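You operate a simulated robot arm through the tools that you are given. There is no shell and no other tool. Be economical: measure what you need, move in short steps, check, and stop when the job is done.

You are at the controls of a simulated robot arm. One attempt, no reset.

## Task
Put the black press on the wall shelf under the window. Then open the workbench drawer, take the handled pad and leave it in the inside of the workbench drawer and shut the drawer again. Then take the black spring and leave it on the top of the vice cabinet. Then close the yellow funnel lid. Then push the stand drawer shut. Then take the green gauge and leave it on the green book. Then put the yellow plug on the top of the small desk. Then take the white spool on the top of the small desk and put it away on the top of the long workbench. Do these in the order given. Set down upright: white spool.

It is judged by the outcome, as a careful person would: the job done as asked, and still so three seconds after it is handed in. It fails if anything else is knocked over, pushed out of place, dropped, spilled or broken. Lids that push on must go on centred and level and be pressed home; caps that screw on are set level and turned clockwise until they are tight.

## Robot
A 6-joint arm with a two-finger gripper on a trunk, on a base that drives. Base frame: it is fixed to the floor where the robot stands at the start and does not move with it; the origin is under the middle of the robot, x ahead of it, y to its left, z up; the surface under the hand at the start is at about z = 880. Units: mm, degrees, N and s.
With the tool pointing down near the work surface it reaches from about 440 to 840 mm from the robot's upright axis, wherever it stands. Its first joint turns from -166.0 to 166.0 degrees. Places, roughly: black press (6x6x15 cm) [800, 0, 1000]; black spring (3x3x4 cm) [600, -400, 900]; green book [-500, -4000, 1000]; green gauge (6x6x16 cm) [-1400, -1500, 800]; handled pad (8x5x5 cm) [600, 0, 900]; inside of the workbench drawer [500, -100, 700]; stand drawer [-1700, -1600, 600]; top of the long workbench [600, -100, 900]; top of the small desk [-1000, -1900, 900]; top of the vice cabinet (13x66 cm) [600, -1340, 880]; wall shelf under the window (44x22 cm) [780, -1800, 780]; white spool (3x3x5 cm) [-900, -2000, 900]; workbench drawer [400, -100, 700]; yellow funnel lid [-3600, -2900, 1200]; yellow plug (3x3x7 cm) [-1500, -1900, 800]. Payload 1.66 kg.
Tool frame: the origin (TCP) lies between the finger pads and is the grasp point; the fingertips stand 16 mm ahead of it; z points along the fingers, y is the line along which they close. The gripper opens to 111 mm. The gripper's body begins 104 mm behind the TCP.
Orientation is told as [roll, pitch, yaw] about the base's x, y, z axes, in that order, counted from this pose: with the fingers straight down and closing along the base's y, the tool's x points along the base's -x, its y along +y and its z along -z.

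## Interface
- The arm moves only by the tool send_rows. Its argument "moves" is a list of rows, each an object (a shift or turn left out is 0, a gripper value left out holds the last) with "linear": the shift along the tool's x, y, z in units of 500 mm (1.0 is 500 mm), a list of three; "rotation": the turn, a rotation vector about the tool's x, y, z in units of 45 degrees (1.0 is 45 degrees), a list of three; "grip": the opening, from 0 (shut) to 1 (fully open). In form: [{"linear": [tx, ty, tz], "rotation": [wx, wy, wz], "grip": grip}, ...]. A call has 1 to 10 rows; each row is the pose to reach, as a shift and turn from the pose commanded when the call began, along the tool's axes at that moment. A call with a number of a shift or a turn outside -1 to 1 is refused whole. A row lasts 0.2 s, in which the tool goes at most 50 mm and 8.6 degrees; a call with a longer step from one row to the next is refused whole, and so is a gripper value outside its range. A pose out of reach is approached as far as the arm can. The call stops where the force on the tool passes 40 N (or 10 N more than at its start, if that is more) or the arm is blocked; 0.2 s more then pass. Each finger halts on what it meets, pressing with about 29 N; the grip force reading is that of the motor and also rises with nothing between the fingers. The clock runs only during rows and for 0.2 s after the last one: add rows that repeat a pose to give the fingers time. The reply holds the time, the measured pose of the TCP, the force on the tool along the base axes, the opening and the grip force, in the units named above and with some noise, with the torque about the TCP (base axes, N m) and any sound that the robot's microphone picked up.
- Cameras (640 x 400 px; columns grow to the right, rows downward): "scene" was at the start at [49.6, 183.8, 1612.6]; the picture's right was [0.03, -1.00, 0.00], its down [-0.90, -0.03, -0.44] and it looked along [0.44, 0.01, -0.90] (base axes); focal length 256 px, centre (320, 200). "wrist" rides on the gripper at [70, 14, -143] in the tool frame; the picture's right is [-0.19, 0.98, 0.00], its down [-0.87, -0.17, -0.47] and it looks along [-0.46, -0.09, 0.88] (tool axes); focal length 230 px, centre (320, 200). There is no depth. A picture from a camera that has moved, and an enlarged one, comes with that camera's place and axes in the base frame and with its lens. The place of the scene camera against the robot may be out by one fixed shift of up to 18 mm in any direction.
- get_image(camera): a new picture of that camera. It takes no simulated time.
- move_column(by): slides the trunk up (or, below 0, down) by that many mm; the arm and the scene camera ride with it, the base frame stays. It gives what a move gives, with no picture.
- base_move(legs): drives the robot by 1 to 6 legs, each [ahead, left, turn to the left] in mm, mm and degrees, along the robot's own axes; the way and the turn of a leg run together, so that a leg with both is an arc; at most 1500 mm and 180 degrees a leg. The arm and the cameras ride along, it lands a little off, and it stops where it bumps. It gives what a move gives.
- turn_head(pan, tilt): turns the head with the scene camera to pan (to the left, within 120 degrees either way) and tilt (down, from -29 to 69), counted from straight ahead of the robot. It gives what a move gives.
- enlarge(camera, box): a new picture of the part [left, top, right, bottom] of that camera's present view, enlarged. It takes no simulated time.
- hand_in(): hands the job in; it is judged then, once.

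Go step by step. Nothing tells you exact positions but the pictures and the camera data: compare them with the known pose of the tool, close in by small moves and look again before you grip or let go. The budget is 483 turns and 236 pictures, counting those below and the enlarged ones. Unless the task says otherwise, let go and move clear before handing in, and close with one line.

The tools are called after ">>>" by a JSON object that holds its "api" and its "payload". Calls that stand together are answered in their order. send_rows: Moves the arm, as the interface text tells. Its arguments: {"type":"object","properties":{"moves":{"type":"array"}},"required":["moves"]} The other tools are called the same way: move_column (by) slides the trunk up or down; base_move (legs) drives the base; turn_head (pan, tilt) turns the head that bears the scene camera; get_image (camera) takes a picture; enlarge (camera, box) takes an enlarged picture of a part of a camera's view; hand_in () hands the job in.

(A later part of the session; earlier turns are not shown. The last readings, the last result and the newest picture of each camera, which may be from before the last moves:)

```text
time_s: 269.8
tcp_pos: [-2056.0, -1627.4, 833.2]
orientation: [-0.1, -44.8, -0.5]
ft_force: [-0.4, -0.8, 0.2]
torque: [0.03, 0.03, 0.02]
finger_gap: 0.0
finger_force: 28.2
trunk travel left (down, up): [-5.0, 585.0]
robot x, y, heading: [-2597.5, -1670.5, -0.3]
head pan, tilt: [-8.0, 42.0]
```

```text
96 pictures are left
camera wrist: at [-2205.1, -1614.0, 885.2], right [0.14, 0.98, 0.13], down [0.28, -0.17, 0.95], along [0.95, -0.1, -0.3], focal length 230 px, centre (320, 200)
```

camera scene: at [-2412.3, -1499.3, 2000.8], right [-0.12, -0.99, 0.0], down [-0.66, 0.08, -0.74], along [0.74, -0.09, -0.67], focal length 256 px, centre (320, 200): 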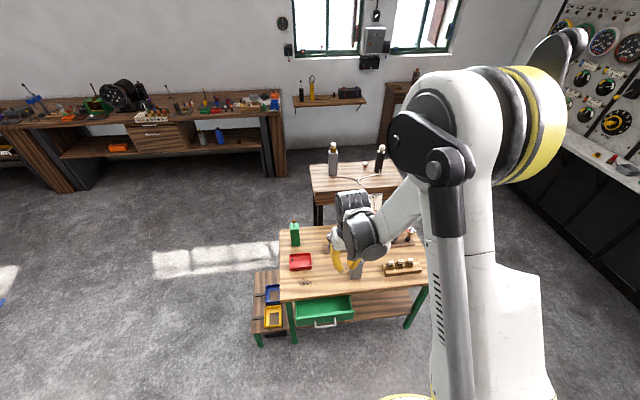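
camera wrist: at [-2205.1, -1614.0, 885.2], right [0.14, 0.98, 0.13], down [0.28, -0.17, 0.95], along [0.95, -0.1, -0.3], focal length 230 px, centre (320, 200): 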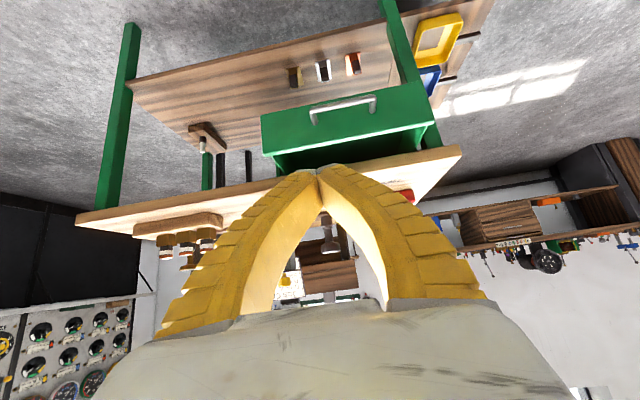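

>>> {"api": "send_rows", "payload": {"moves": [{"linear": [0.048, 0.018, 0.048]}, {"linear": [0.096, 0.036, 0.096]}, {"linear": [0.144, 0.054, 0.144]}, {"linear": [0.192, 0.072, 0.192]}, {"linear": [0.24, 0.088, 0.24]}]}}

>>> {"api": "get_image", "payload": {"camera": "wrist"}}

```text
time_s: 271.0
tcp_pos: [-1964.0, -1569.2, 759.1]
orientation: [-0.2, -44.5, -0.5]
ft_force: [0.7, -0.2, 1.0]
torque: [0.02, -0.01, 0.01]
finger_gap: 0.0
finger_force: 29.2
out of reach, approached as far as the arm can: row 1, 2, 3, 4, 5
trunk travel left (down, up): [-5.0, 585.0]
robot x, y, heading: [-2600.6, -1672.1, -0.2]
head pan, tilt: [-8.0, 42.0]
```

```text
95 pictures are left
camera wrist: at [-2112.0, -1555.0, 812.9], right [0.15, 0.98, 0.13], down [0.28, -0.17, 0.94], along [0.95, -0.1, -0.3], focal length 230 px, centre (320, 200)
```

wrist: 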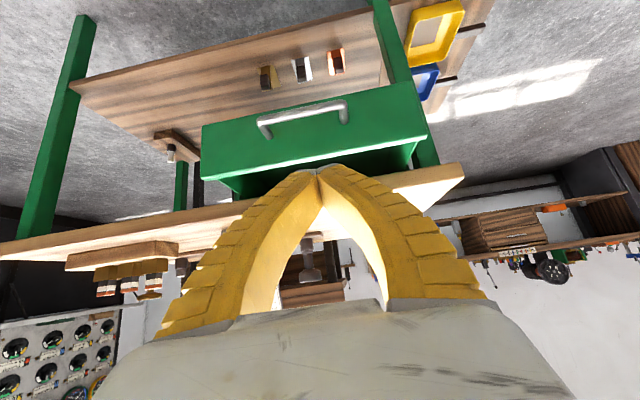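

>>> {"api": "base_move", "payload": {"legs": [[-160, 0, 0]]}}

>>> {"api": "send_rows", "payload": {"moves": [{"linear": [-0.004, -0.006, 0.06]}, {"linear": [-0.008, -0.012, 0.12]}, {"linear": [-0.012, -0.019, 0.18]}, {"linear": [-0.016, -0.025, 0.24]}, {"linear": [-0.021, -0.032, 0.301]}]}}

```text
time_s: 272.4
tcp_pos: [-2122.0, -1571.0, 760.3]
orientation: [-0.2, -44.6, -0.7]
ft_force: [0.3, -0.7, 0.5]
torque: [0.0, 0.02, 0.01]
finger_gap: 0.0
finger_force: 28.6
trunk travel left (down, up): [-5.0, 585.0]
robot x, y, heading: [-2759.3, -1669.6, -0.2]
head pan, tilt: [-8.0, 42.0]
```

```text
time_s: 273.6
tcp_pos: [-2008.2, -1589.4, 659.7]
orientation: [-0.1, -44.6, -0.6]
ft_force: [-0.4, -0.6, 0.0]
torque: [-0.04, -0.07, 0.01]
finger_gap: 0.3
finger_force: 28.4
trunk travel left (down, up): [-5.0, 585.0]
robot x, y, heading: [-2756.6, -1669.0, -0.4]
head pan, tilt: [-8.0, 42.0]
```

>>> {"api": "base_move", "payload": {"legs": [[60, 0, 0]]}}

>>> {"api": "get_image", "payload": {"camera": "wrist"}}

```text
time_s: 274.6
tcp_pos: [-1949.2, -1589.8, 659.6]
orientation: [-0.1, -44.5, -0.6]
ft_force: [-0.1, -0.4, 0.1]
torque: [0.01, 0.0, 0.0]
finger_gap: 0.0
finger_force: 29.0
trunk travel left (down, up): [-5.0, 585.0]
robot x, y, heading: [-2696.7, -1670.7, -0.2]
head pan, tilt: [-8.0, 42.0]
```

```text
94 pictures are left
camera wrist: at [-2097.9, -1574.5, 713.3], right [0.15, 0.98, 0.13], down [0.28, -0.17, 0.94], along [0.95, -0.1, -0.3], focal length 230 px, centre (320, 200)
```

wrist: 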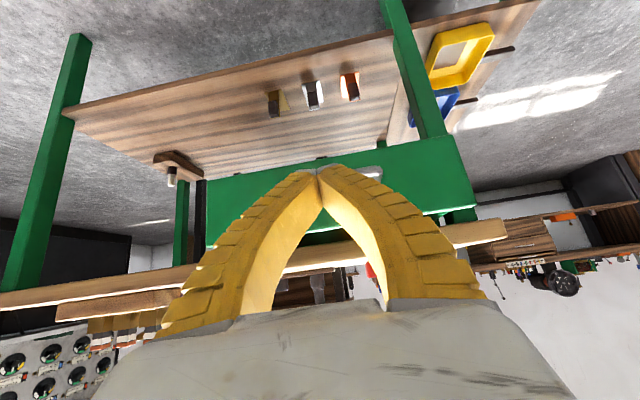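

>>> {"api": "send_rows", "payload": {"moves": [{"linear": [-0.012, 0, -0.012]}]}}

>>> {"api": "base_move", "payload": {"legs": [[75, 0, 0]]}}

>>> {"api": "send_rows", "payload": {"moves": [{"linear": [-0.014, 0, 0.014]}, {"linear": [-0.028, 0, 0.028]}, {"linear": [-0.042, 0, 0.042]}, {"linear": [-0.056, 0, 0.056]}]}}

>>> {"api": "get_image", "payload": {"camera": "wrist"}}

```text
time_s: 275.0
tcp_pos: [-1948.6, -1588.9, 669.0]
orientation: [-0.3, -44.4, -0.5]
ft_force: [0.2, -0.3, -0.2]
torque: [0.0, 0.0, -0.02]
finger_gap: 0.2
finger_force: 28.8
trunk travel left (down, up): [-5.0, 585.0]
robot x, y, heading: [-2698.1, -1670.7, -0.4]
head pan, tilt: [-8.0, 42.0]
```

```text
time_s: 276.0
tcp_pos: [-1876.0, -1590.2, 667.8]
orientation: [-0.2, -44.5, -0.6]
ft_force: [0.1, 0.6, 0.0]
torque: [0.0, -0.02, -0.02]
finger_gap: 0.0
finger_force: 28.6
trunk travel left (down, up): [-5.0, 585.0]
robot x, y, heading: [-2622.9, -1674.6, -0.4]
head pan, tilt: [-8.0, 42.0]
```

```text
time_s: 277.0
tcp_pos: [-1835.0, -1590.1, 667.5]
orientation: [-0.3, -44.5, -0.5]
ft_force: [0.5, -0.1, 0.1]
torque: [-0.01, 0.02, -0.01]
finger_gap: 0.0
finger_force: 28.5
trunk travel left (down, up): [-5.0, 585.0]
robot x, y, heading: [-2623.4, -1667.7, -0.4]
head pan, tilt: [-8.0, 42.0]
```

```text
93 pictures are left
camera wrist: at [-1983.7, -1575.1, 721.1], right [0.15, 0.98, 0.13], down [0.28, -0.17, 0.94], along [0.95, -0.1, -0.3], focal length 230 px, centre (320, 200)
```

wrist: 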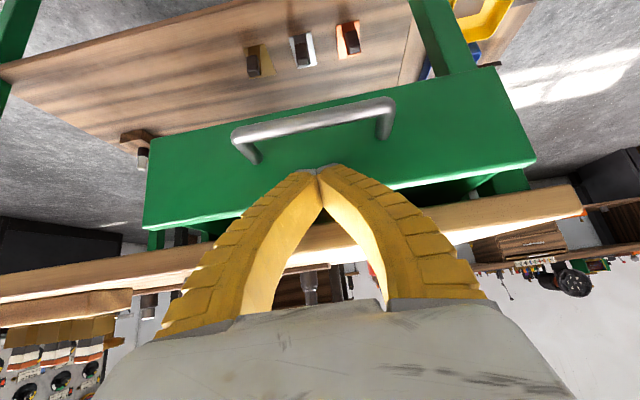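

Stand top is lower than I assumed (z≈710), so fingers high on the panel could strike its edge. I'll push on the drawer's handle bar (z≈625) instead.

>>> {"api": "send_rows", "payload": {"moves": [{"linear": [0.04, 0, -0.04]}, {"linear": [0.08, 0, -0.08]}, {"linear": [0.103, 0, -0.057]}, {"linear": [0.126, 0.01, -0.034]}]}}

>>> {"api": "get_image", "payload": {"camera": "wrist"}}

```text
time_s: 278.0
tcp_pos: [-1892.4, -1585.0, 636.6]
orientation: [-0.2, -44.5, -0.5]
ft_force: [0.5, 0.0, 0.1]
torque: [0.0, 0.0, 0.02]
finger_gap: 0.0
finger_force: 28.6
trunk travel left (down, up): [-5.0, 585.0]
robot x, y, heading: [-2625.8, -1674.5, -0.3]
head pan, tilt: [-8.0, 42.0]
```

```text
92 pictures are left
camera wrist: at [-2041.1, -1569.1, 688.7], right [0.15, 0.98, 0.13], down [0.28, -0.17, 0.94], along [0.95, -0.1, -0.3], focal length 230 px, centre (320, 200)
```

wrist: 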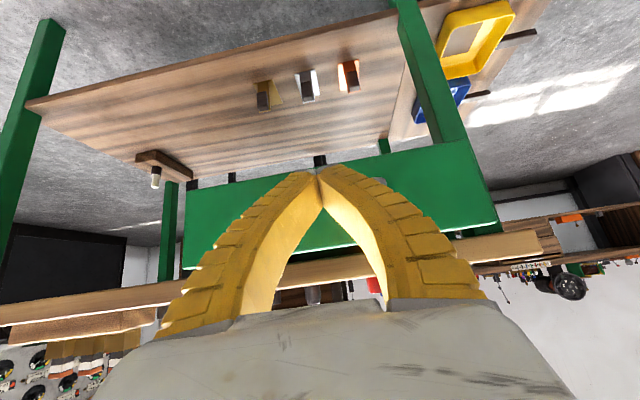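

>>> {"api": "send_rows", "payload": {"moves": [{"linear": [-0.02, 0, 0.02]}, {"linear": [-0.04, 0, 0.04]}, {"linear": [-0.054, 0, 0.054]}, {"linear": [-0.068, 0, 0.068]}, {"linear": [-0.082, 0, 0.082]}, {"linear": [-0.096, 0, 0.096]}, {"linear": [-0.11, 0, 0.11]}]}}

>>> {"api": "get_image", "payload": {"camera": "wrist"}}

```text
time_s: 279.6
tcp_pos: [-1814.1, -1585.0, 635.6]
orientation: [-0.2, -44.5, -0.5]
ft_force: [-0.2, -0.2, 0.3]
torque: [0.0, -0.04, 0.0]
finger_gap: 0.0
finger_force: 28.3
trunk travel left (down, up): [-5.0, 585.0]
robot x, y, heading: [-2626.7, -1671.4, -0.3]
head pan, tilt: [-8.0, 42.0]
```

```text
91 pictures are left
camera wrist: at [-1962.6, -1569.8, 688.8], right [0.15, 0.98, 0.13], down [0.28, -0.17, 0.94], along [0.95, -0.1, -0.3], focal length 230 px, centre (320, 200)
```

wrist: 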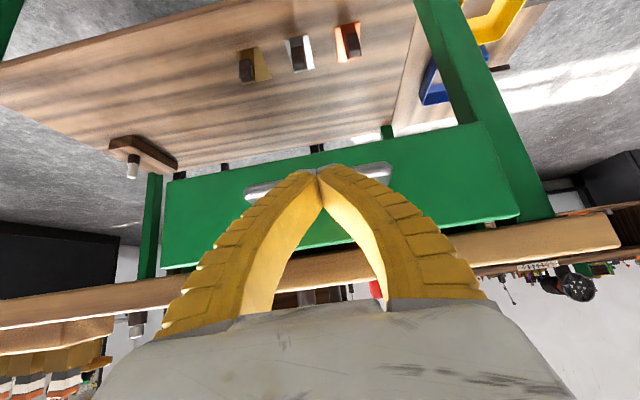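

>>> {"api": "base_move", "payload": {"legs": [[30, 0, 0]]}}

>>> {"api": "send_rows", "payload": {"moves": [{"linear": [-0.007, 0, 0.007]}, {"linear": [-0.014, 0, 0.014]}, {"linear": [-0.021, 0, 0.021]}, {"linear": [-0.028, 0, 0.028]}]}}

```text
time_s: 280.4
tcp_pos: [-1784.0, -1583.4, 635.5]
orientation: [-0.2, -44.5, -0.6]
ft_force: [-0.1, -0.1, -0.4]
torque: [0.01, 0.01, -0.01]
finger_gap: 0.0
finger_force: 28.1
trunk travel left (down, up): [-5.0, 585.0]
robot x, y, heading: [-2590.5, -1674.2, -0.1]
head pan, tilt: [-8.0, 42.0]
```

```text
time_s: 281.4
tcp_pos: [-1766.8, -1583.9, 636.1]
orientation: [-0.2, -44.5, -0.5]
ft_force: [-24.3, 1.1, 5.9]
torque: [0.02, 0.27, 0.01]
finger_gap: 5.9
finger_force: 28.6
trunk travel left (down, up): [-5.0, 585.0]
robot x, y, heading: [-2594.2, -1670.7, -0.4]
head pan, tilt: [-8.0, 42.0]
```

Firm resistance at 24 N, so it has probably reached its stop. Checking.

>>> {"api": "get_image", "payload": {"camera": "wrist"}}

>>> {"api": "enlarge", "payload": {"camera": "scene", "box": [240, 170, 460, 340]}}

```text
90 pictures are left
camera wrist: at [-1915.4, -1568.8, 689.8], right [0.15, 0.98, 0.13], down [0.28, -0.17, 0.94], along [0.95, -0.1, -0.3], focal length 230 px, centre (320, 200)
```

wrist: 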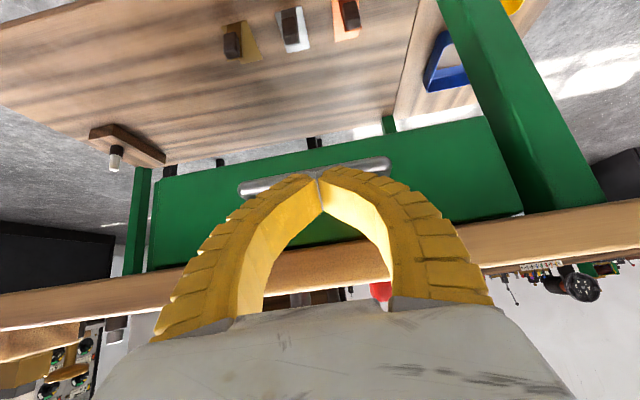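

```text
2.35 times, centred on (350, 255) of scene
camera zoom: at [-2524.4, -1501.7, 1421.0], right [-0.14, -0.99, 0.0], down [-0.66, 0.1, -0.74], along [0.74, -0.11, -0.67], focal length 604 px, centre (249, 71)
```

zoom: 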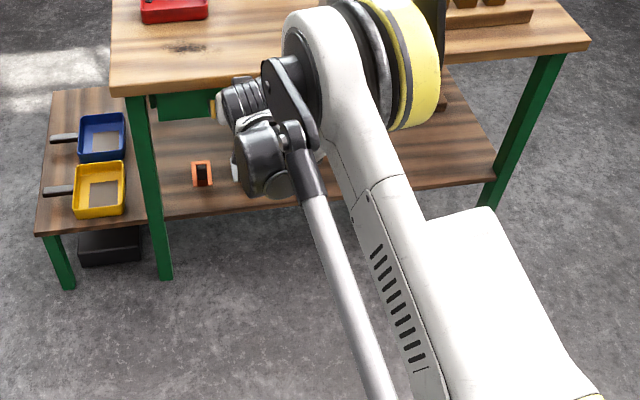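

>>> {"api": "send_rows", "payload": {"moves": [{"linear": [-0.004, 0, 0.004]}, {"linear": [-0.008, 0, 0.008]}, {"linear": [-0.012, 0, 0.012]}]}}

>>> {"api": "send_rows", "payload": {"moves": [{"linear": [0.03, 0, -0.03]}, {"linear": [0.08, 0, -0.08]}, {"linear": [0.14, 0, -0.14]}, {"linear": [0.2, 0, -0.2]}]}}

>>> {"api": "get_image", "payload": {"camera": "wrist"}}

```text
time_s: 282.1
tcp_pos: [-1762.7, -1584.0, 638.1]
orientation: [-0.2, -44.5, -0.5]
ft_force: [-18.6, -0.5, 17.4]
torque: [0.01, 0.31, 0.03]
finger_gap: 6.0
finger_force: 28.1
trunk travel left (down, up): [-5.0, 585.0]
robot x, y, heading: [-2593.6, -1671.4, -0.3]
head pan, tilt: [-8.0, 42.0]
stopped in row 3: the force on the tool passed its limit at 40 N (the readings are from after the stop); the commanded pose is now the measured one
```

```text
time_s: 283.1
tcp_pos: [-1875.9, -1580.1, 644.4]
orientation: [-0.2, -44.4, -0.5]
ft_force: [-0.4, -0.3, 0.3]
torque: [-0.01, 0.0, 0.02]
finger_gap: 0.1
finger_force: 28.6
out of reach, approached as far as the arm can: row 4
trunk travel left (down, up): [-5.0, 585.0]
robot x, y, heading: [-2594.8, -1670.9, -0.3]
head pan, tilt: [-8.0, 42.0]
```

```text
88 pictures are left
camera wrist: at [-2024.7, -1564.6, 698.2], right [0.15, 0.98, 0.13], down [0.29, -0.17, 0.94], along [0.95, -0.1, -0.31], focal length 230 px, centre (320, 200)
```

wrist: 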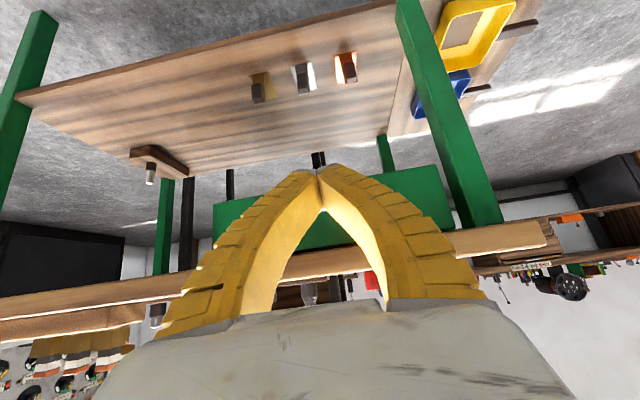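

Drawer is shut. Now the green gauge on the stand: raise, turn the tool down and approach from this side.

>>> {"api": "base_move", "payload": {"legs": [[-100, 0, 0]]}}

>>> {"api": "move_column", "payload": {"by": 400}}

>>> {"api": "send_rows", "payload": {"moves": [{"rotation": [0, 0.19, 0], "grip": 0.5}, {"rotation": [0, 0.38, 0]}, {"rotation": [0, 0.57, 0]}, {"rotation": [0, 0.76, 0]}, {"rotation": [0, 0.95, 0], "grip": 0.95}, {"rotation": [0, 0.99, 0]}]}}

>>> {"api": "base_move", "payload": {"legs": [[350, 170, 0]]}}

>>> {"api": "get_image", "payload": {"camera": "wrist"}}

```text
time_s: 284.2
tcp_pos: [-1975.9, -1578.5, 644.1]
orientation: [-0.2, -44.3, -0.6]
ft_force: [-0.1, 0.1, 0.0]
torque: [-0.03, 0.01, 0.02]
finger_gap: 0.2
finger_force: 29.0
trunk travel left (down, up): [-5.0, 585.0]
robot x, y, heading: [-2690.4, -1669.6, -0.4]
head pan, tilt: [-8.0, 42.0]
```

```text
time_s: 288.0
tcp_pos: [-1975.5, -1577.4, 1044.7]
orientation: [-0.3, -44.4, -0.5]
ft_force: [0.4, -0.3, 0.4]
torque: [0.01, 0.0, 0.01]
finger_gap: 0.0
finger_force: 28.7
trunk travel left (down, up): [-405.0, 185.0]
robot x, y, heading: [-2693.3, -1674.3, -0.1]
head pan, tilt: [-8.0, 42.0]
```

```text
time_s: 289.4
tcp_pos: [-1975.7, -1578.9, 1044.7]
orientation: [-0.2, 0.3, -0.5]
ft_force: [0.1, 0.8, 0.6]
torque: [0.02, -0.01, -0.03]
finger_gap: 105.7
finger_force: 0.5
trunk travel left (down, up): [-405.0, 185.0]
robot x, y, heading: [-2693.8, -1670.5, -0.4]
head pan, tilt: [-8.0, 42.0]
```

```text
time_s: 291.9
tcp_pos: [-1619.2, -1415.3, 1043.8]
orientation: [-0.1, 0.3, -0.7]
ft_force: [0.0, -0.3, 0.7]
torque: [0.01, 0.03, -0.02]
finger_gap: 106.1
finger_force: 0.9
trunk travel left (down, up): [-405.0, 185.0]
robot x, y, heading: [-2337.5, -1506.5, -0.4]
head pan, tilt: [-8.0, 42.0]
```

```text
87 pictures are left
camera wrist: at [-1686.8, -1399.8, 1187.7], right [0.2, 0.98, 0.0], down [0.87, -0.18, 0.47], along [0.46, -0.1, -0.88], focal length 230 px, centre (320, 200)
```

wrist: 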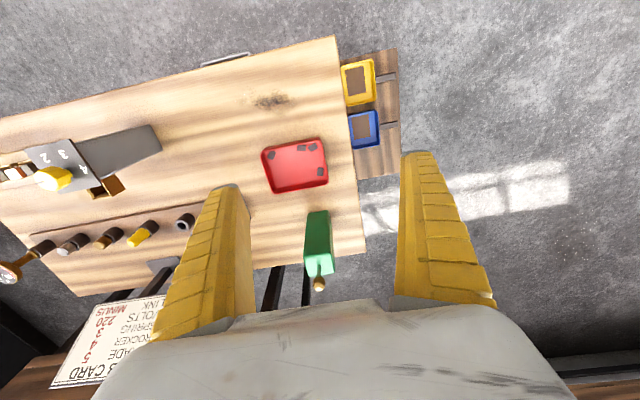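

>>> {"api": "base_move", "payload": {"legs": [[225, -45, 0.5]]}}

>>> {"api": "get_image", "payload": {"camera": "wrist"}}

```text
time_s: 293.6
tcp_pos: [-1393.9, -1450.1, 1044.2]
orientation: [0.0, 0.3, 0.0]
ft_force: [-0.4, -0.2, -0.5]
torque: [0.04, 0.03, -0.02]
finger_gap: 105.8
finger_force: 0.3
trunk travel left (down, up): [-405.0, 185.0]
robot x, y, heading: [-2112.8, -1551.4, 0.5]
head pan, tilt: [-8.0, 42.0]
```

```text
86 pictures are left
camera wrist: at [-1462.5, -1436.6, 1187.5], right [0.19, 0.98, 0.0], down [0.87, -0.17, 0.47], along [0.46, -0.09, -0.88], focal length 230 px, centre (320, 200)
```

wrist: 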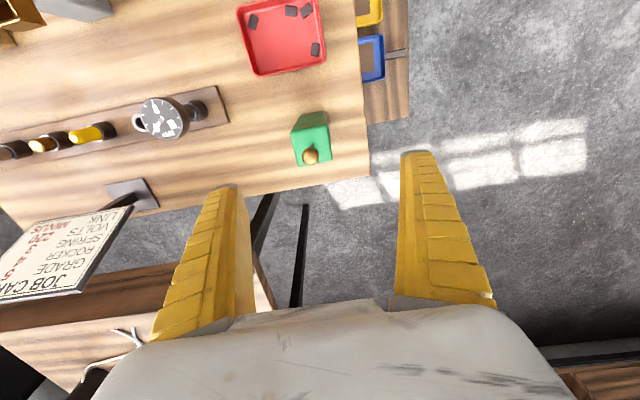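

>>> {"api": "send_rows", "payload": {"moves": [{"linear": [-0.018, -0.02, 0]}, {"linear": [-0.036, -0.04, 0]}]}}

>>> {"api": "move_column", "payload": {"by": -140}}

>>> {"api": "get_image", "payload": {"camera": "wrist"}}

```text
time_s: 294.2
tcp_pos: [-1377.5, -1469.5, 1043.0]
orientation: [-0.3, 0.2, -0.1]
ft_force: [1.0, 0.0, 0.7]
torque: [-0.02, 0.0, -0.02]
finger_gap: 105.7
finger_force: 0.6
trunk travel left (down, up): [-405.0, 185.0]
robot x, y, heading: [-2114.3, -1549.2, 0.4]
head pan, tilt: [-8.0, 42.0]
```

```text
time_s: 295.9
tcp_pos: [-1376.1, -1469.9, 905.4]
orientation: [-0.1, 0.2, 0.0]
ft_force: [0.7, 1.1, 0.0]
torque: [0.02, 0.0, -0.04]
finger_gap: 105.7
finger_force: 0.4
trunk travel left (down, up): [-265.0, 325.0]
robot x, y, heading: [-2110.7, -1549.5, 0.8]
head pan, tilt: [-8.0, 42.0]
```

```text
85 pictures are left
camera wrist: at [-1444.7, -1456.0, 1047.6], right [0.19, 0.98, 0.0], down [0.87, -0.17, 0.47], along [0.46, -0.09, -0.88], focal length 230 px, centre (320, 200)
```

wrist: 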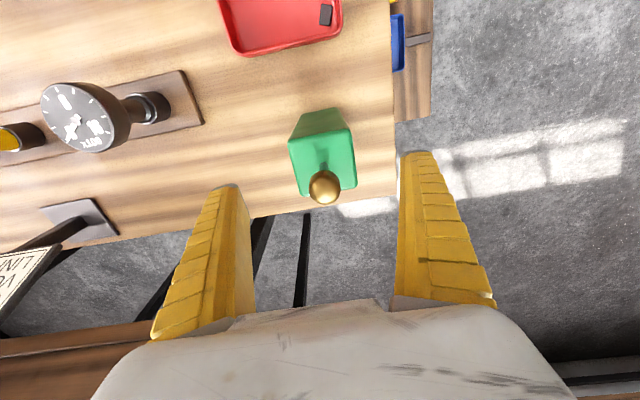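

>>> {"api": "send_rows", "payload": {"moves": [{"linear": [0, 0.003, 0.07]}, {"linear": [0, 0.003, 0.14]}, {"linear": [0, 0.003, 0.2]}]}}

>>> {"api": "send_rows", "payload": {"moves": [{"grip": 0.5}, {"grip": 0.2}, {"grip": 0}, {"grip": 0}]}}

>>> {"api": "get_image", "payload": {"camera": "wrist"}}

```text
time_s: 296.7
tcp_pos: [-1380.9, -1469.8, 808.3]
orientation: [-0.2, 0.0, -0.1]
ft_force: [3.5, 1.1, 19.9]
torque: [-0.03, 0.29, 0.01]
finger_gap: 105.9
finger_force: 0.3
trunk travel left (down, up): [-265.0, 325.0]
robot x, y, heading: [-2113.3, -1547.0, 0.2]
head pan, tilt: [-8.0, 42.0]
```

```text
time_s: 297.7
tcp_pos: [-1381.3, -1468.2, 808.7]
orientation: [-0.1, 0.0, 0.1]
ft_force: [3.2, 12.7, 34.4]
torque: [2.39, 0.62, -0.43]
finger_gap: 52.3
finger_force: 28.6
trunk travel left (down, up): [-265.0, 325.0]
robot x, y, heading: [-2112.5, -1549.2, 0.5]
head pan, tilt: [-8.0, 42.0]
```

```text
84 pictures are left
camera wrist: at [-1449.5, -1455.2, 950.9], right [0.19, 0.98, 0.0], down [0.87, -0.17, 0.47], along [0.46, -0.09, -0.88], focal length 230 px, centre (320, 200)
```

wrist: 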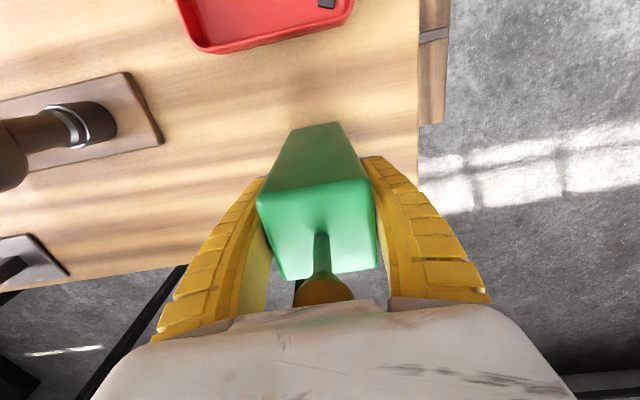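

The palm is pressing on the gauge's knob. I'll open, rise a little and re-grip.

>>> {"api": "send_rows", "payload": {"moves": [{"grip": 0.5}, {"grip": 0.9}, {"linear": [0, 0, -0.02], "grip": 0.9}, {"linear": [0, 0, -0.036], "grip": 0.9}]}}

>>> {"api": "get_image", "payload": {"camera": "wrist"}}

```text
time_s: 298.7
tcp_pos: [-1377.4, -1469.7, 822.0]
orientation: [-0.1, 0.1, 0.0]
ft_force: [0.6, -1.1, 0.8]
torque: [-0.01, 0.0, -0.01]
finger_gap: 100.7
finger_force: 0.6
trunk travel left (down, up): [-265.0, 325.0]
robot x, y, heading: [-2111.7, -1551.4, 0.5]
head pan, tilt: [-8.0, 42.0]
```

```text
83 pictures are left
camera wrist: at [-1445.4, -1455.7, 965.1], right [0.19, 0.98, 0.0], down [0.87, -0.17, 0.47], along [0.46, -0.09, -0.88], focal length 230 px, centre (320, 200)
```

wrist: 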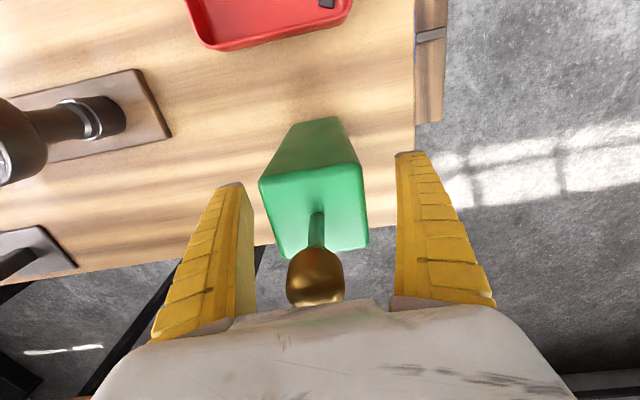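

>>> {"api": "send_rows", "payload": {"moves": [{"grip": 0.6}, {"grip": 0.3}, {"grip": 0}, {"grip": 0}]}}

>>> {"api": "send_rows", "payload": {"moves": [{"linear": [0, 0, -0.02]}, {"linear": [0, 0, -0.08]}, {"linear": [0, 0, -0.16]}]}}

>>> {"api": "get_image", "payload": {"camera": "wrist"}}

```text
time_s: 299.7
tcp_pos: [-1377.8, -1469.2, 822.3]
orientation: [-0.1, 0.3, -0.1]
ft_force: [2.0, -3.4, 7.7]
torque: [0.01, 0.02, -0.02]
finger_gap: 52.2
finger_force: 29.4
trunk travel left (down, up): [-265.0, 325.0]
robot x, y, heading: [-2109.9, -1549.3, 0.3]
head pan, tilt: [-8.0, 42.0]
```

```text
time_s: 300.5
tcp_pos: [-1377.7, -1469.3, 901.1]
orientation: [-0.1, 0.3, 0.0]
ft_force: [0.0, -0.2, -4.7]
torque: [0.01, -0.01, 0.04]
finger_gap: 52.2
finger_force: 29.1
trunk travel left (down, up): [-265.0, 325.0]
robot x, y, heading: [-2113.0, -1550.5, 0.3]
head pan, tilt: [-8.0, 42.0]
```

```text
82 pictures are left
camera wrist: at [-1445.5, -1455.9, 1044.9], right [0.19, 0.98, 0.0], down [0.87, -0.17, 0.47], along [0.46, -0.09, -0.88], focal length 230 px, centre (320, 200)
```

wrist: 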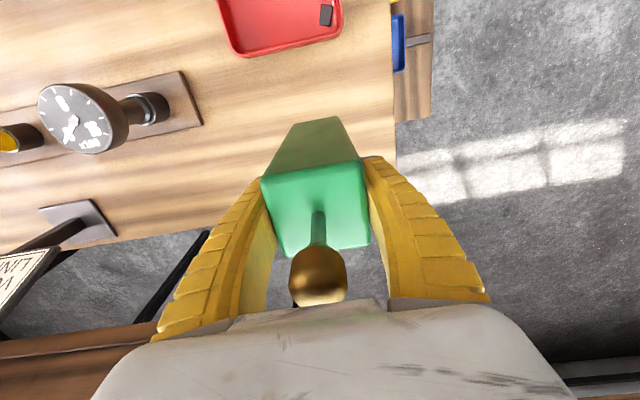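

Gauge held. Raising and carrying it round to the green book on the switchboard ledge.

>>> {"api": "move_column", "payload": {"by": 310}}

>>> {"api": "base_move", "payload": {"legs": [[-340, 0, 0], [0, -900, 0], [0, -870, 0], [900, 0, 0], [950, 0, 0]]}}

>>> {"api": "turn_head", "payload": {"pan": -70, "tilt": 35}}

>>> {"api": "get_image", "payload": {"camera": "scene"}}

```text
time_s: 303.6
tcp_pos: [-1375.4, -1470.5, 1210.4]
orientation: [-0.1, 0.2, 0.0]
ft_force: [-0.6, 0.2, -4.7]
torque: [0.01, -0.01, -0.03]
finger_gap: 51.6
finger_force: 29.2
trunk travel left (down, up): [-575.0, 15.0]
robot x, y, heading: [-2112.0, -1551.4, 0.0]
head pan, tilt: [-8.0, 42.0]
```

```text
time_s: 323.1
tcp_pos: [108.3, -3264.6, 1211.2]
orientation: [-0.1, 0.3, -1.0]
ft_force: [0.0, -1.0, -4.5]
torque: [0.0, 0.0, 0.0]
finger_gap: 51.9
finger_force: 29.1
trunk travel left (down, up): [-575.0, 15.0]
robot x, y, heading: [-626.4, -3337.4, -0.3]
head pan, tilt: [-8.0, 42.0]
```

```text
time_s: 324.4
tcp_pos: [107.8, -3265.2, 1211.3]
orientation: [-0.2, 0.2, -0.9]
ft_force: [-0.1, -0.1, -3.5]
torque: [-0.02, 0.0, -0.01]
finger_gap: 51.8
finger_force: 28.6
trunk travel left (down, up): [-575.0, 15.0]
robot x, y, heading: [-629.6, -3335.5, -0.5]
head pan, tilt: [-70.0, 35.0]
```

```text
81 pictures are left
camera scene: at [-608.7, -3235.8, 2001.2], right [-0.94, -0.33, 0.0], down [-0.19, 0.54, -0.82], along [0.27, -0.77, -0.57], focal length 256 px, centre (320, 200)
```

scene: 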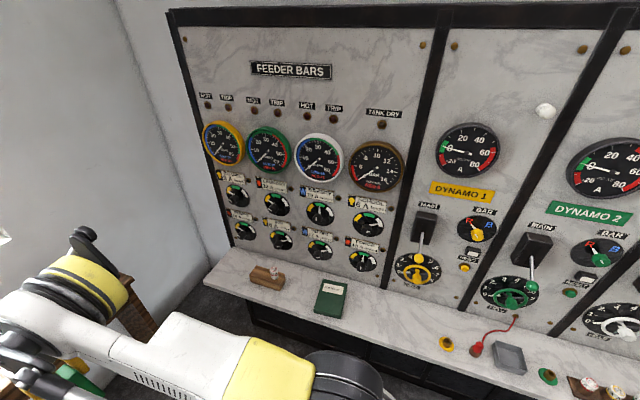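

>>> {"api": "send_rows", "payload": {"moves": [{"linear": [0.09, 0, 0]}, {"linear": [0.18, 0, 0]}, {"linear": [0.27, 0, 0]}, {"linear": [0.36, 0, 0]}, {"linear": [0.45, 0, 0]}]}}

>>> {"api": "base_move", "payload": {"legs": [[50, 60, 0], [0, 0, -90]]}}

>>> {"api": "turn_head", "payload": {"pan": 0, "tilt": 45}}

>>> {"api": "get_image", "payload": {"camera": "wrist"}}

>>> {"api": "get_image", "payload": {"camera": "scene"}}

```text
time_s: 325.6
tcp_pos: [-118.8, -3261.1, 1213.6]
orientation: [-0.2, 0.1, -1.1]
ft_force: [0.3, -0.5, -3.9]
torque: [0.01, -0.06, 0.0]
finger_gap: 51.8
finger_force: 28.9
trunk travel left (down, up): [-575.0, 15.0]
robot x, y, heading: [-630.1, -3334.5, -0.4]
head pan, tilt: [-70.0, 35.0]
```

```text
time_s: 330.5
tcp_pos: [-506.5, -3785.5, 1212.9]
orientation: [-0.1, 0.2, -91.2]
ft_force: [-0.1, -0.2, -4.8]
torque: [-0.01, 0.0, 0.0]
finger_gap: 51.6
finger_force: 28.6
trunk travel left (down, up): [-575.0, 15.0]
robot x, y, heading: [-581.2, -3275.9, -90.8]
head pan, tilt: [-70.0, 35.0]
```

```text
time_s: 331.9
tcp_pos: [-506.1, -3785.0, 1213.8]
orientation: [-0.3, 0.3, -91.2]
ft_force: [0.5, -1.1, -4.4]
torque: [-0.03, 0.0, -0.02]
finger_gap: 51.7
finger_force: 28.4
trunk travel left (down, up): [-575.0, 15.0]
robot x, y, heading: [-577.1, -3279.1, -91.0]
head pan, tilt: [0.0, 45.0]
```

```text
80 pictures are left
camera wrist: at [-490.0, -3716.9, 1356.8], right [0.98, -0.21, 0.0], down [-0.18, -0.86, 0.47], along [-0.1, -0.46, -0.88], focal length 230 px, centre (320, 200)
```

wrist: 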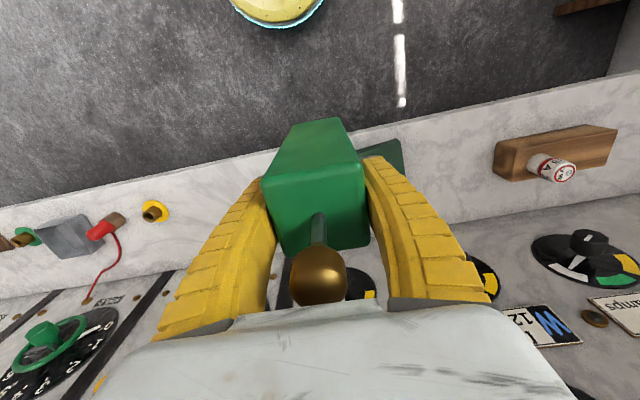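

```text
79 pictures are left
camera scene: at [-380.7, -3348.0, 1986.4], right [-1.0, 0.01, 0.0], down [0.01, 0.71, -0.71], along [-0.01, -0.71, -0.71], focal length 256 px, centre (320, 200)
```

scene: 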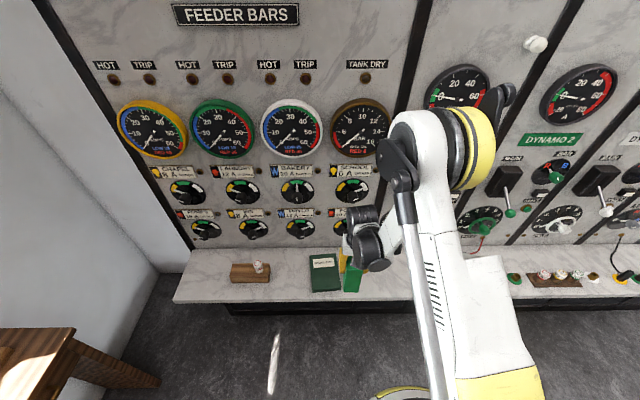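

>>> {"api": "enlarge", "payload": {"camera": "scene", "box": [290, 200, 410, 310]}}

>>> {"api": "base_move", "payload": {"legs": [[0, -90, 0.8]]}}

>>> {"api": "get_image", "payload": {"camera": "wrist"}}

```text
3.64 times, centred on (350, 255) of scene
camera zoom: at [-380.7, -3348.0, 1986.4], right [-1.0, 0.01, 0.0], down [0.01, 0.71, -0.71], along [-0.01, -0.71, -0.71], focal length 933 px, centre (211, 0)
```

zoom: 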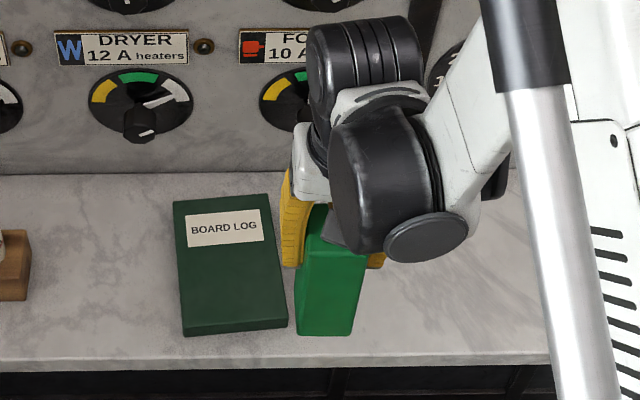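

```text
time_s: 333.1
tcp_pos: [-589.4, -3784.5, 1213.5]
orientation: [-0.1, 0.2, -90.4]
ft_force: [-0.1, 0.1, -3.6]
torque: [-0.04, -0.01, -0.01]
finger_gap: 51.8
finger_force: 28.9
trunk travel left (down, up): [-575.0, 15.0]
robot x, y, heading: [-670.8, -3275.4, -89.8]
head pan, tilt: [0.0, 45.0]
```

```text
77 pictures are left
camera wrist: at [-574.5, -3715.0, 1356.8], right [0.98, -0.2, 0.0], down [-0.17, -0.87, 0.47], along [-0.09, -0.46, -0.88], focal length 230 px, centre (320, 200)
```

wrist: 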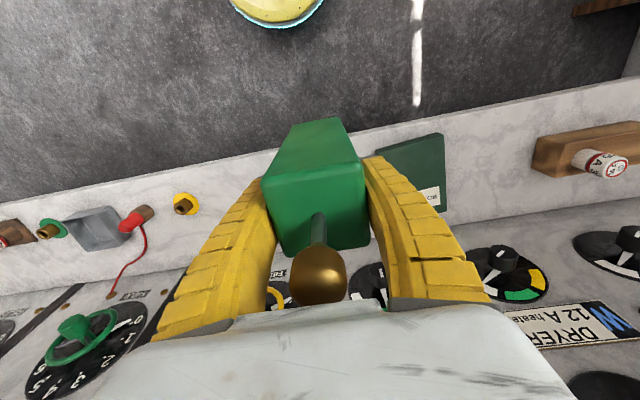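

>>> {"api": "base_move", "payload": {"legs": [[0, -150, 0]]}}

>>> {"api": "get_image", "payload": {"camera": "wrist"}}

```text
time_s: 334.4
tcp_pos: [-737.7, -3783.8, 1212.5]
orientation: [-0.1, 0.2, -90.4]
ft_force: [-0.5, -0.5, -4.7]
torque: [-0.04, -0.04, -0.02]
finger_gap: 51.8
finger_force: 28.8
trunk travel left (down, up): [-575.0, 15.0]
robot x, y, heading: [-816.6, -3270.4, -90.0]
head pan, tilt: [0.0, 45.0]
```

```text
76 pictures are left
camera wrist: at [-721.9, -3715.2, 1356.8], right [0.98, -0.2, 0.0], down [-0.17, -0.87, 0.47], along [-0.09, -0.46, -0.88], focal length 230 px, centre (320, 200)
```

wrist: 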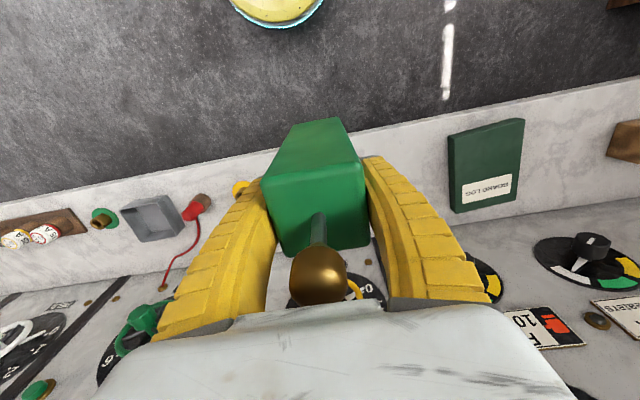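

The book's top is at z≈903, centred about (-415, -3950). Lining up.

>>> {"api": "base_move", "payload": {"legs": [[0, 322, 0]]}}

>>> {"api": "send_rows", "payload": {"moves": [{"linear": [-0.08, 0, 0]}, {"linear": [-0.16, 0, 0]}, {"linear": [-0.24, 0, 0]}, {"linear": [-0.314, 0, 0]}]}}

>>> {"api": "enlarge", "payload": {"camera": "scene", "box": [270, 180, 430, 320]}}

>>> {"api": "get_image", "payload": {"camera": "wrist"}}

```text
time_s: 336.6
tcp_pos: [-415.8, -3782.6, 1213.3]
orientation: [-0.2, 0.1, -90.3]
ft_force: [0.4, -0.4, -4.0]
torque: [-0.03, -0.02, -0.04]
finger_gap: 51.8
finger_force: 29.0
trunk travel left (down, up): [-575.0, 15.0]
robot x, y, heading: [-495.7, -3277.1, -89.7]
head pan, tilt: [0.0, 45.0]
```

```text
time_s: 337.6
tcp_pos: [-417.6, -3941.9, 1212.8]
orientation: [-0.2, 0.3, -90.3]
ft_force: [0.7, -0.3, -4.3]
torque: [0.01, -0.01, 0.01]
finger_gap: 51.8
finger_force: 29.2
trunk travel left (down, up): [-575.0, 15.0]
robot x, y, heading: [-498.2, -3277.7, -89.6]
head pan, tilt: [0.0, 45.0]
```

```text
2.86 times, centred on (350, 250) of scene
camera zoom: at [-296.8, -3345.9, 1986.3], right [-1.0, 0.0, 0.0], down [0.0, 0.71, -0.71], along [0.0, -0.71, -0.71], focal length 733 px, centre (234, 57)
```

zoom: 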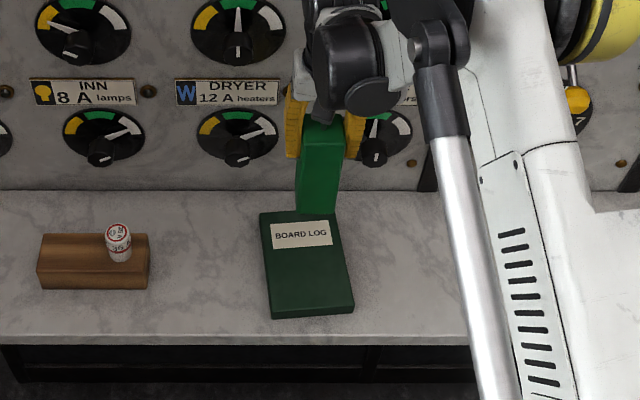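

```text
74 pictures are left
camera wrist: at [-402.6, -3873.1, 1356.6], right [0.98, -0.2, 0.0], down [-0.17, -0.87, 0.47], along [-0.09, -0.46, -0.88], focal length 230 px, centre (320, 200)
```

wrist: 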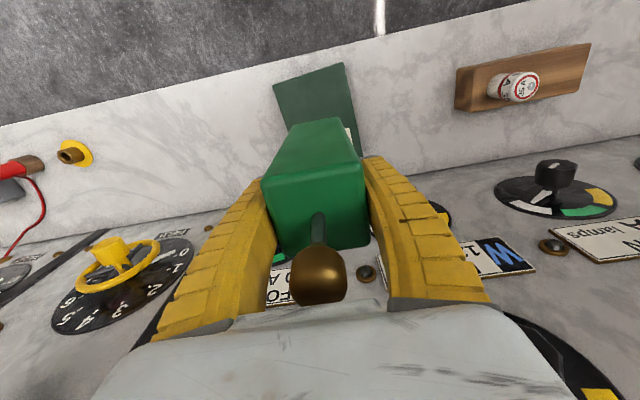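

>>> {"api": "move_column", "payload": {"by": -165}}

>>> {"api": "enlarge", "payload": {"camera": "scene", "box": [290, 110, 430, 240]}}

>>> {"api": "get_image", "payload": {"camera": "wrist"}}

```text
time_s: 339.4
tcp_pos: [-417.8, -3940.9, 1047.7]
orientation: [-0.2, 0.2, -90.3]
ft_force: [0.3, 1.0, -4.3]
torque: [-0.02, -0.01, 0.04]
finger_gap: 51.9
finger_force: 29.3
trunk travel left (down, up): [-410.0, 180.0]
robot x, y, heading: [-493.4, -3275.2, -89.6]
head pan, tilt: [0.0, 45.0]
```

```text
3.08 times, centred on (360, 175) of scene
camera zoom: at [-297.3, -3344.0, 1821.5], right [-1.0, 0.0, 0.0], down [0.0, 0.71, -0.71], along [0.0, -0.71, -0.71], focal length 789 px, centre (197, 277)
```

zoom: 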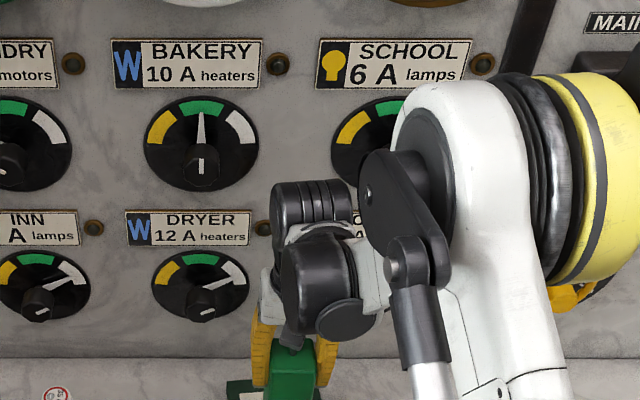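

```text
72 pictures are left
camera wrist: at [-402.8, -3871.4, 1192.3], right [0.98, -0.2, 0.0], down [-0.17, -0.87, 0.47], along [-0.09, -0.46, -0.88], focal length 230 px, centre (320, 200)
```

wrist: 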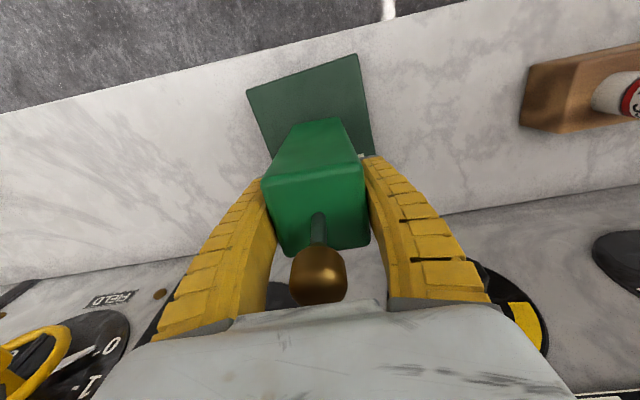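

>>> {"api": "send_rows", "payload": {"moves": [{"linear": [0, 0, 0.02]}, {"linear": [0, 0, 0.04]}, {"linear": [0, 0, 0.046]}, {"linear": [0, 0, 0.05]}, {"linear": [0, 0, 0.054]}]}}

```text
time_s: 340.6
tcp_pos: [-418.1, -3939.3, 1022.7]
orientation: [-0.2, 0.2, -90.3]
ft_force: [0.4, -6.1, 25.2]
torque: [-0.03, 0.0, -0.03]
finger_gap: 57.2
finger_force: 29.3
trunk travel left (down, up): [-410.0, 180.0]
robot x, y, heading: [-495.3, -3273.2, -89.7]
head pan, tilt: [0.0, 45.0]
```

>>> {"api": "send_rows", "payload": {"moves": [{"linear": [0, 0, -0.005]}, {"linear": [0, 0, -0.005], "grip": 0.6}, {"linear": [0, 0, -0.005], "grip": 0.85}, {"linear": [0, 0, -0.005], "grip": 0.85}]}}

>>> {"api": "get_image", "payload": {"camera": "wrist"}}

```text
time_s: 341.6
tcp_pos: [-416.8, -3940.4, 1024.5]
orientation: [-0.2, 0.2, -90.3]
ft_force: [-0.5, -0.8, -0.1]
torque: [0.04, 0.01, 0.02]
finger_gap: 95.3
finger_force: 0.5
trunk travel left (down, up): [-410.0, 180.0]
robot x, y, heading: [-493.3, -3276.1, -90.2]
head pan, tilt: [0.0, 45.0]
```

```text
71 pictures are left
camera wrist: at [-402.6, -3871.5, 1168.4], right [0.98, -0.2, 0.0], down [-0.17, -0.87, 0.47], along [-0.09, -0.46, -0.88], focal length 230 px, centre (320, 200)
```

wrist: 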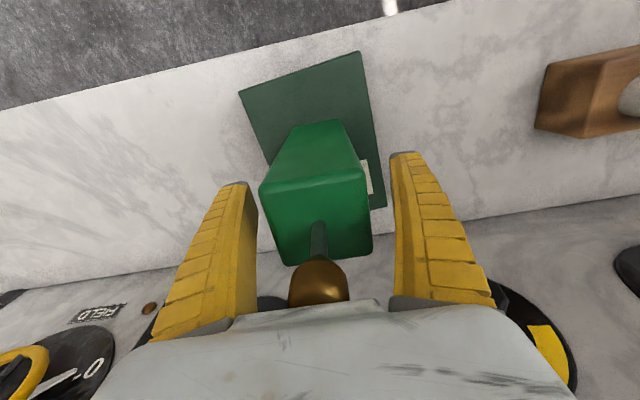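

Gauge stands on the book. Rising straight up with the trunk.

>>> {"api": "move_column", "payload": {"by": 180}}

>>> {"api": "get_image", "payload": {"camera": "wrist"}}

```text
time_s: 343.6
tcp_pos: [-418.0, -3940.7, 1205.7]
orientation: [-0.2, 0.2, -90.3]
ft_force: [-0.5, 0.0, 0.4]
torque: [0.01, 0.0, 0.01]
finger_gap: 95.1
finger_force: 0.1
trunk travel left (down, up): [-590.0, 0.0]
robot x, y, heading: [-492.6, -3278.9, -90.1]
head pan, tilt: [0.0, 45.0]
```

```text
70 pictures are left
camera wrist: at [-402.6, -3871.7, 1348.3], right [0.98, -0.2, 0.0], down [-0.17, -0.87, 0.47], along [-0.09, -0.46, -0.88], focal length 230 px, centre (320, 200)
```

wrist: 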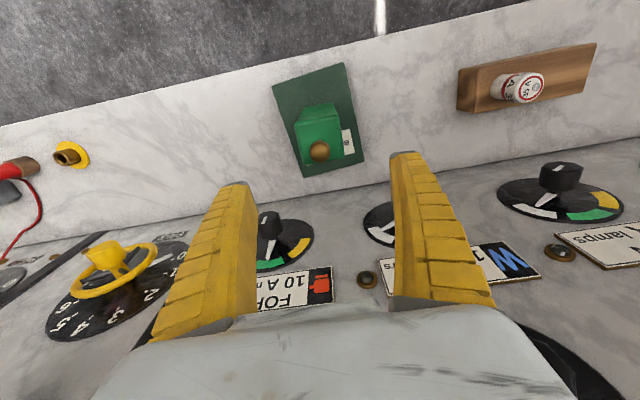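

>>> {"api": "send_rows", "payload": {"moves": [{"linear": [0.09, 0, 0], "grip": 0.5}, {"linear": [0.18, 0, 0]}, {"linear": [0.27, 0, 0]}, {"linear": [0.34, 0, 0]}]}}

>>> {"api": "base_move", "payload": {"legs": [[-300, 0, 0], [0, 0, 180], [0, 880, 0]]}}

>>> {"api": "turn_head", "payload": {"pan": 0, "tilt": 40}}

>>> {"api": "get_image", "payload": {"camera": "scene"}}

```text
time_s: 344.6
tcp_pos: [-415.8, -3785.4, 1215.4]
orientation: [-0.2, 0.5, -90.4]
ft_force: [-0.7, 0.1, -0.5]
torque: [0.02, 0.0, -0.01]
finger_gap: 57.6
finger_force: 1.5
out of reach, approached as far as the arm can: row 4
trunk travel left (down, up): [-590.0, 0.0]
robot x, y, heading: [-492.7, -3276.8, -90.1]
head pan, tilt: [0.0, 45.0]
```

```text
time_s: 358.1
tcp_pos: [-1426.8, -2443.3, 1215.9]
orientation: [-0.1, 0.4, 88.5]
ft_force: [-0.3, 0.6, 0.1]
torque: [0.02, -0.01, -0.04]
finger_gap: 57.6
finger_force: 1.3
trunk travel left (down, up): [-590.0, 0.0]
robot x, y, heading: [-1356.7, -2956.8, 89.0]
head pan, tilt: [0.0, 45.0]
```

```text
time_s: 358.8
tcp_pos: [-1427.8, -2443.1, 1215.4]
orientation: [-0.2, 0.5, 88.4]
ft_force: [-0.8, 0.5, 1.1]
torque: [-0.02, -0.01, 0.01]
finger_gap: 57.8
finger_force: 1.4
trunk travel left (down, up): [-590.0, 0.0]
robot x, y, heading: [-1358.9, -2958.9, 88.6]
head pan, tilt: [0.0, 40.0]
```

```text
69 pictures are left
camera scene: at [-1538.9, -2895.7, 2008.6], right [1.0, -0.02, 0.0], down [-0.01, -0.64, -0.77], along [0.01, 0.77, -0.64], focal length 256 px, centre (320, 200)
```

scene: 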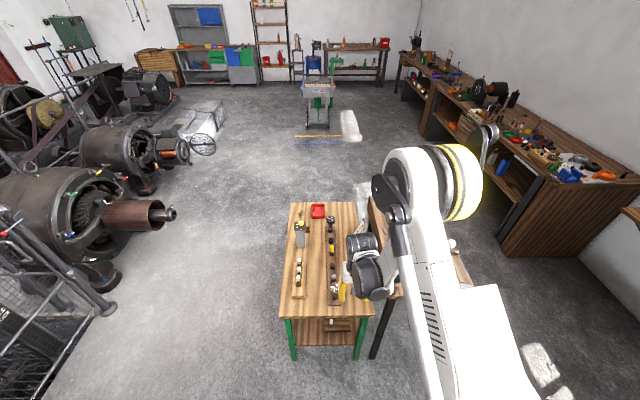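

>>> {"api": "enlarge", "payload": {"camera": "scene", "box": [275, 190, 415, 320]}}

```text
3.08 times, centred on (345, 255) of scene
camera zoom: at [-1538.9, -2895.7, 2008.6], right [1.0, -0.02, 0.0], down [-0.01, -0.64, -0.77], along [0.01, 0.77, -0.64], focal length 789 px, centre (243, 31)
```

zoom: 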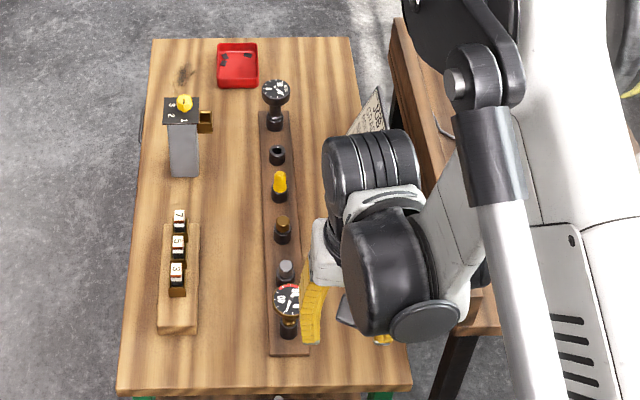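

>>> {"api": "base_move", "payload": {"legs": [[360, 10, 0.8]]}}

>>> {"api": "get_image", "payload": {"camera": "wrist"}}

```text
time_s: 361.1
tcp_pos: [-1432.1, -2089.2, 1214.5]
orientation: [-0.2, 0.3, 88.6]
ft_force: [-0.4, -0.1, -0.3]
torque: [-0.02, 0.0, 0.0]
finger_gap: 57.7
finger_force: 1.7
trunk travel left (down, up): [-590.0, 0.0]
robot x, y, heading: [-1363.0, -2604.4, 89.3]
head pan, tilt: [0.0, 40.0]
```

```text
67 pictures are left
camera wrist: at [-1446.4, -2157.2, 1358.8], right [-0.98, 0.21, 0.0], down [0.19, 0.86, 0.47], along [0.1, 0.45, -0.88], focal length 230 px, centre (320, 200)
```

wrist: 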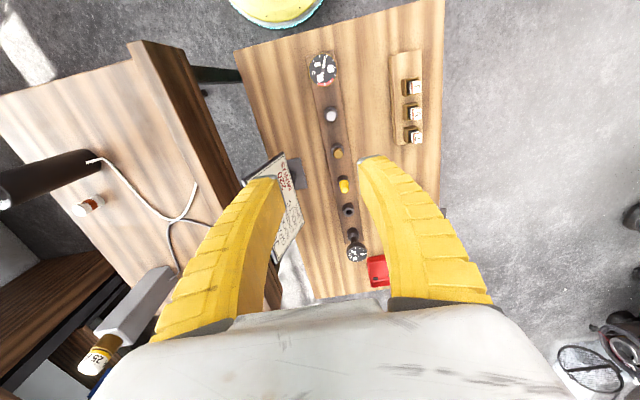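

>>> {"api": "send_rows", "payload": {"moves": [{"linear": [-0.09, 0.014, 0]}, {"linear": [-0.18, 0.028, 0]}, {"linear": [-0.27, 0.041, 0]}, {"linear": [-0.35, 0.055, 0]}]}}

>>> {"api": "move_column", "payload": {"by": -280}}

>>> {"api": "get_image", "payload": {"camera": "wrist"}}

```text
time_s: 362.1
tcp_pos: [-1456.3, -1912.6, 1211.2]
orientation: [-0.2, 0.6, 88.6]
ft_force: [0.5, -0.3, 0.4]
torque: [-0.04, -0.04, 0.03]
finger_gap: 57.7
finger_force: 1.7
trunk travel left (down, up): [-590.0, 0.0]
robot x, y, heading: [-1361.9, -2600.5, 89.3]
head pan, tilt: [0.0, 40.0]
```

```text
time_s: 364.9
tcp_pos: [-1455.8, -1913.5, 931.6]
orientation: [-0.2, 0.4, 88.6]
ft_force: [0.2, -0.2, -0.1]
torque: [-0.02, -0.02, -0.03]
finger_gap: 57.7
finger_force: 1.2
trunk travel left (down, up): [-310.0, 280.0]
robot x, y, heading: [-1362.4, -2604.6, 89.2]
head pan, tilt: [0.0, 40.0]
```

```text
66 pictures are left
camera wrist: at [-1470.6, -1982.8, 1075.7], right [-0.98, 0.21, 0.0], down [0.19, 0.86, 0.47], along [0.1, 0.45, -0.88], focal length 230 px, centre (320, 200)
```

wrist: 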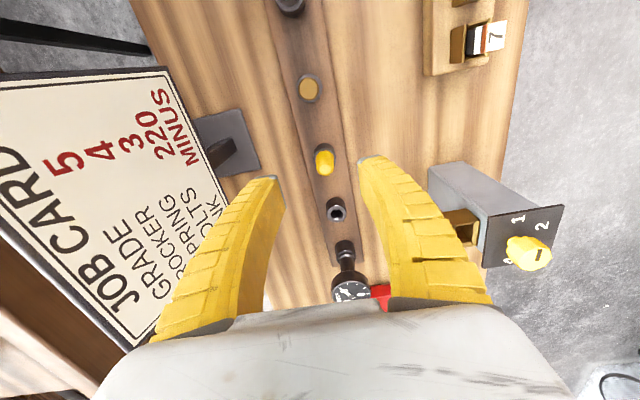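

>>> {"api": "enlarge", "payload": {"camera": "wrist", "box": [280, 60, 400, 240]}}

```text
2.22 times, centred on (340, 150) of wrist
camera zoom: at [-1470.6, -1982.8, 1075.7], right [-0.98, 0.21, 0.0], down [0.19, 0.86, 0.47], along [0.1, 0.45, -0.88], focal length 511 px, centre (276, 311)
```

zoom: 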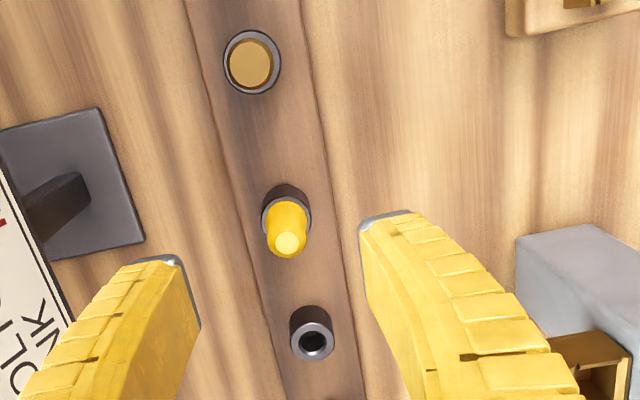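

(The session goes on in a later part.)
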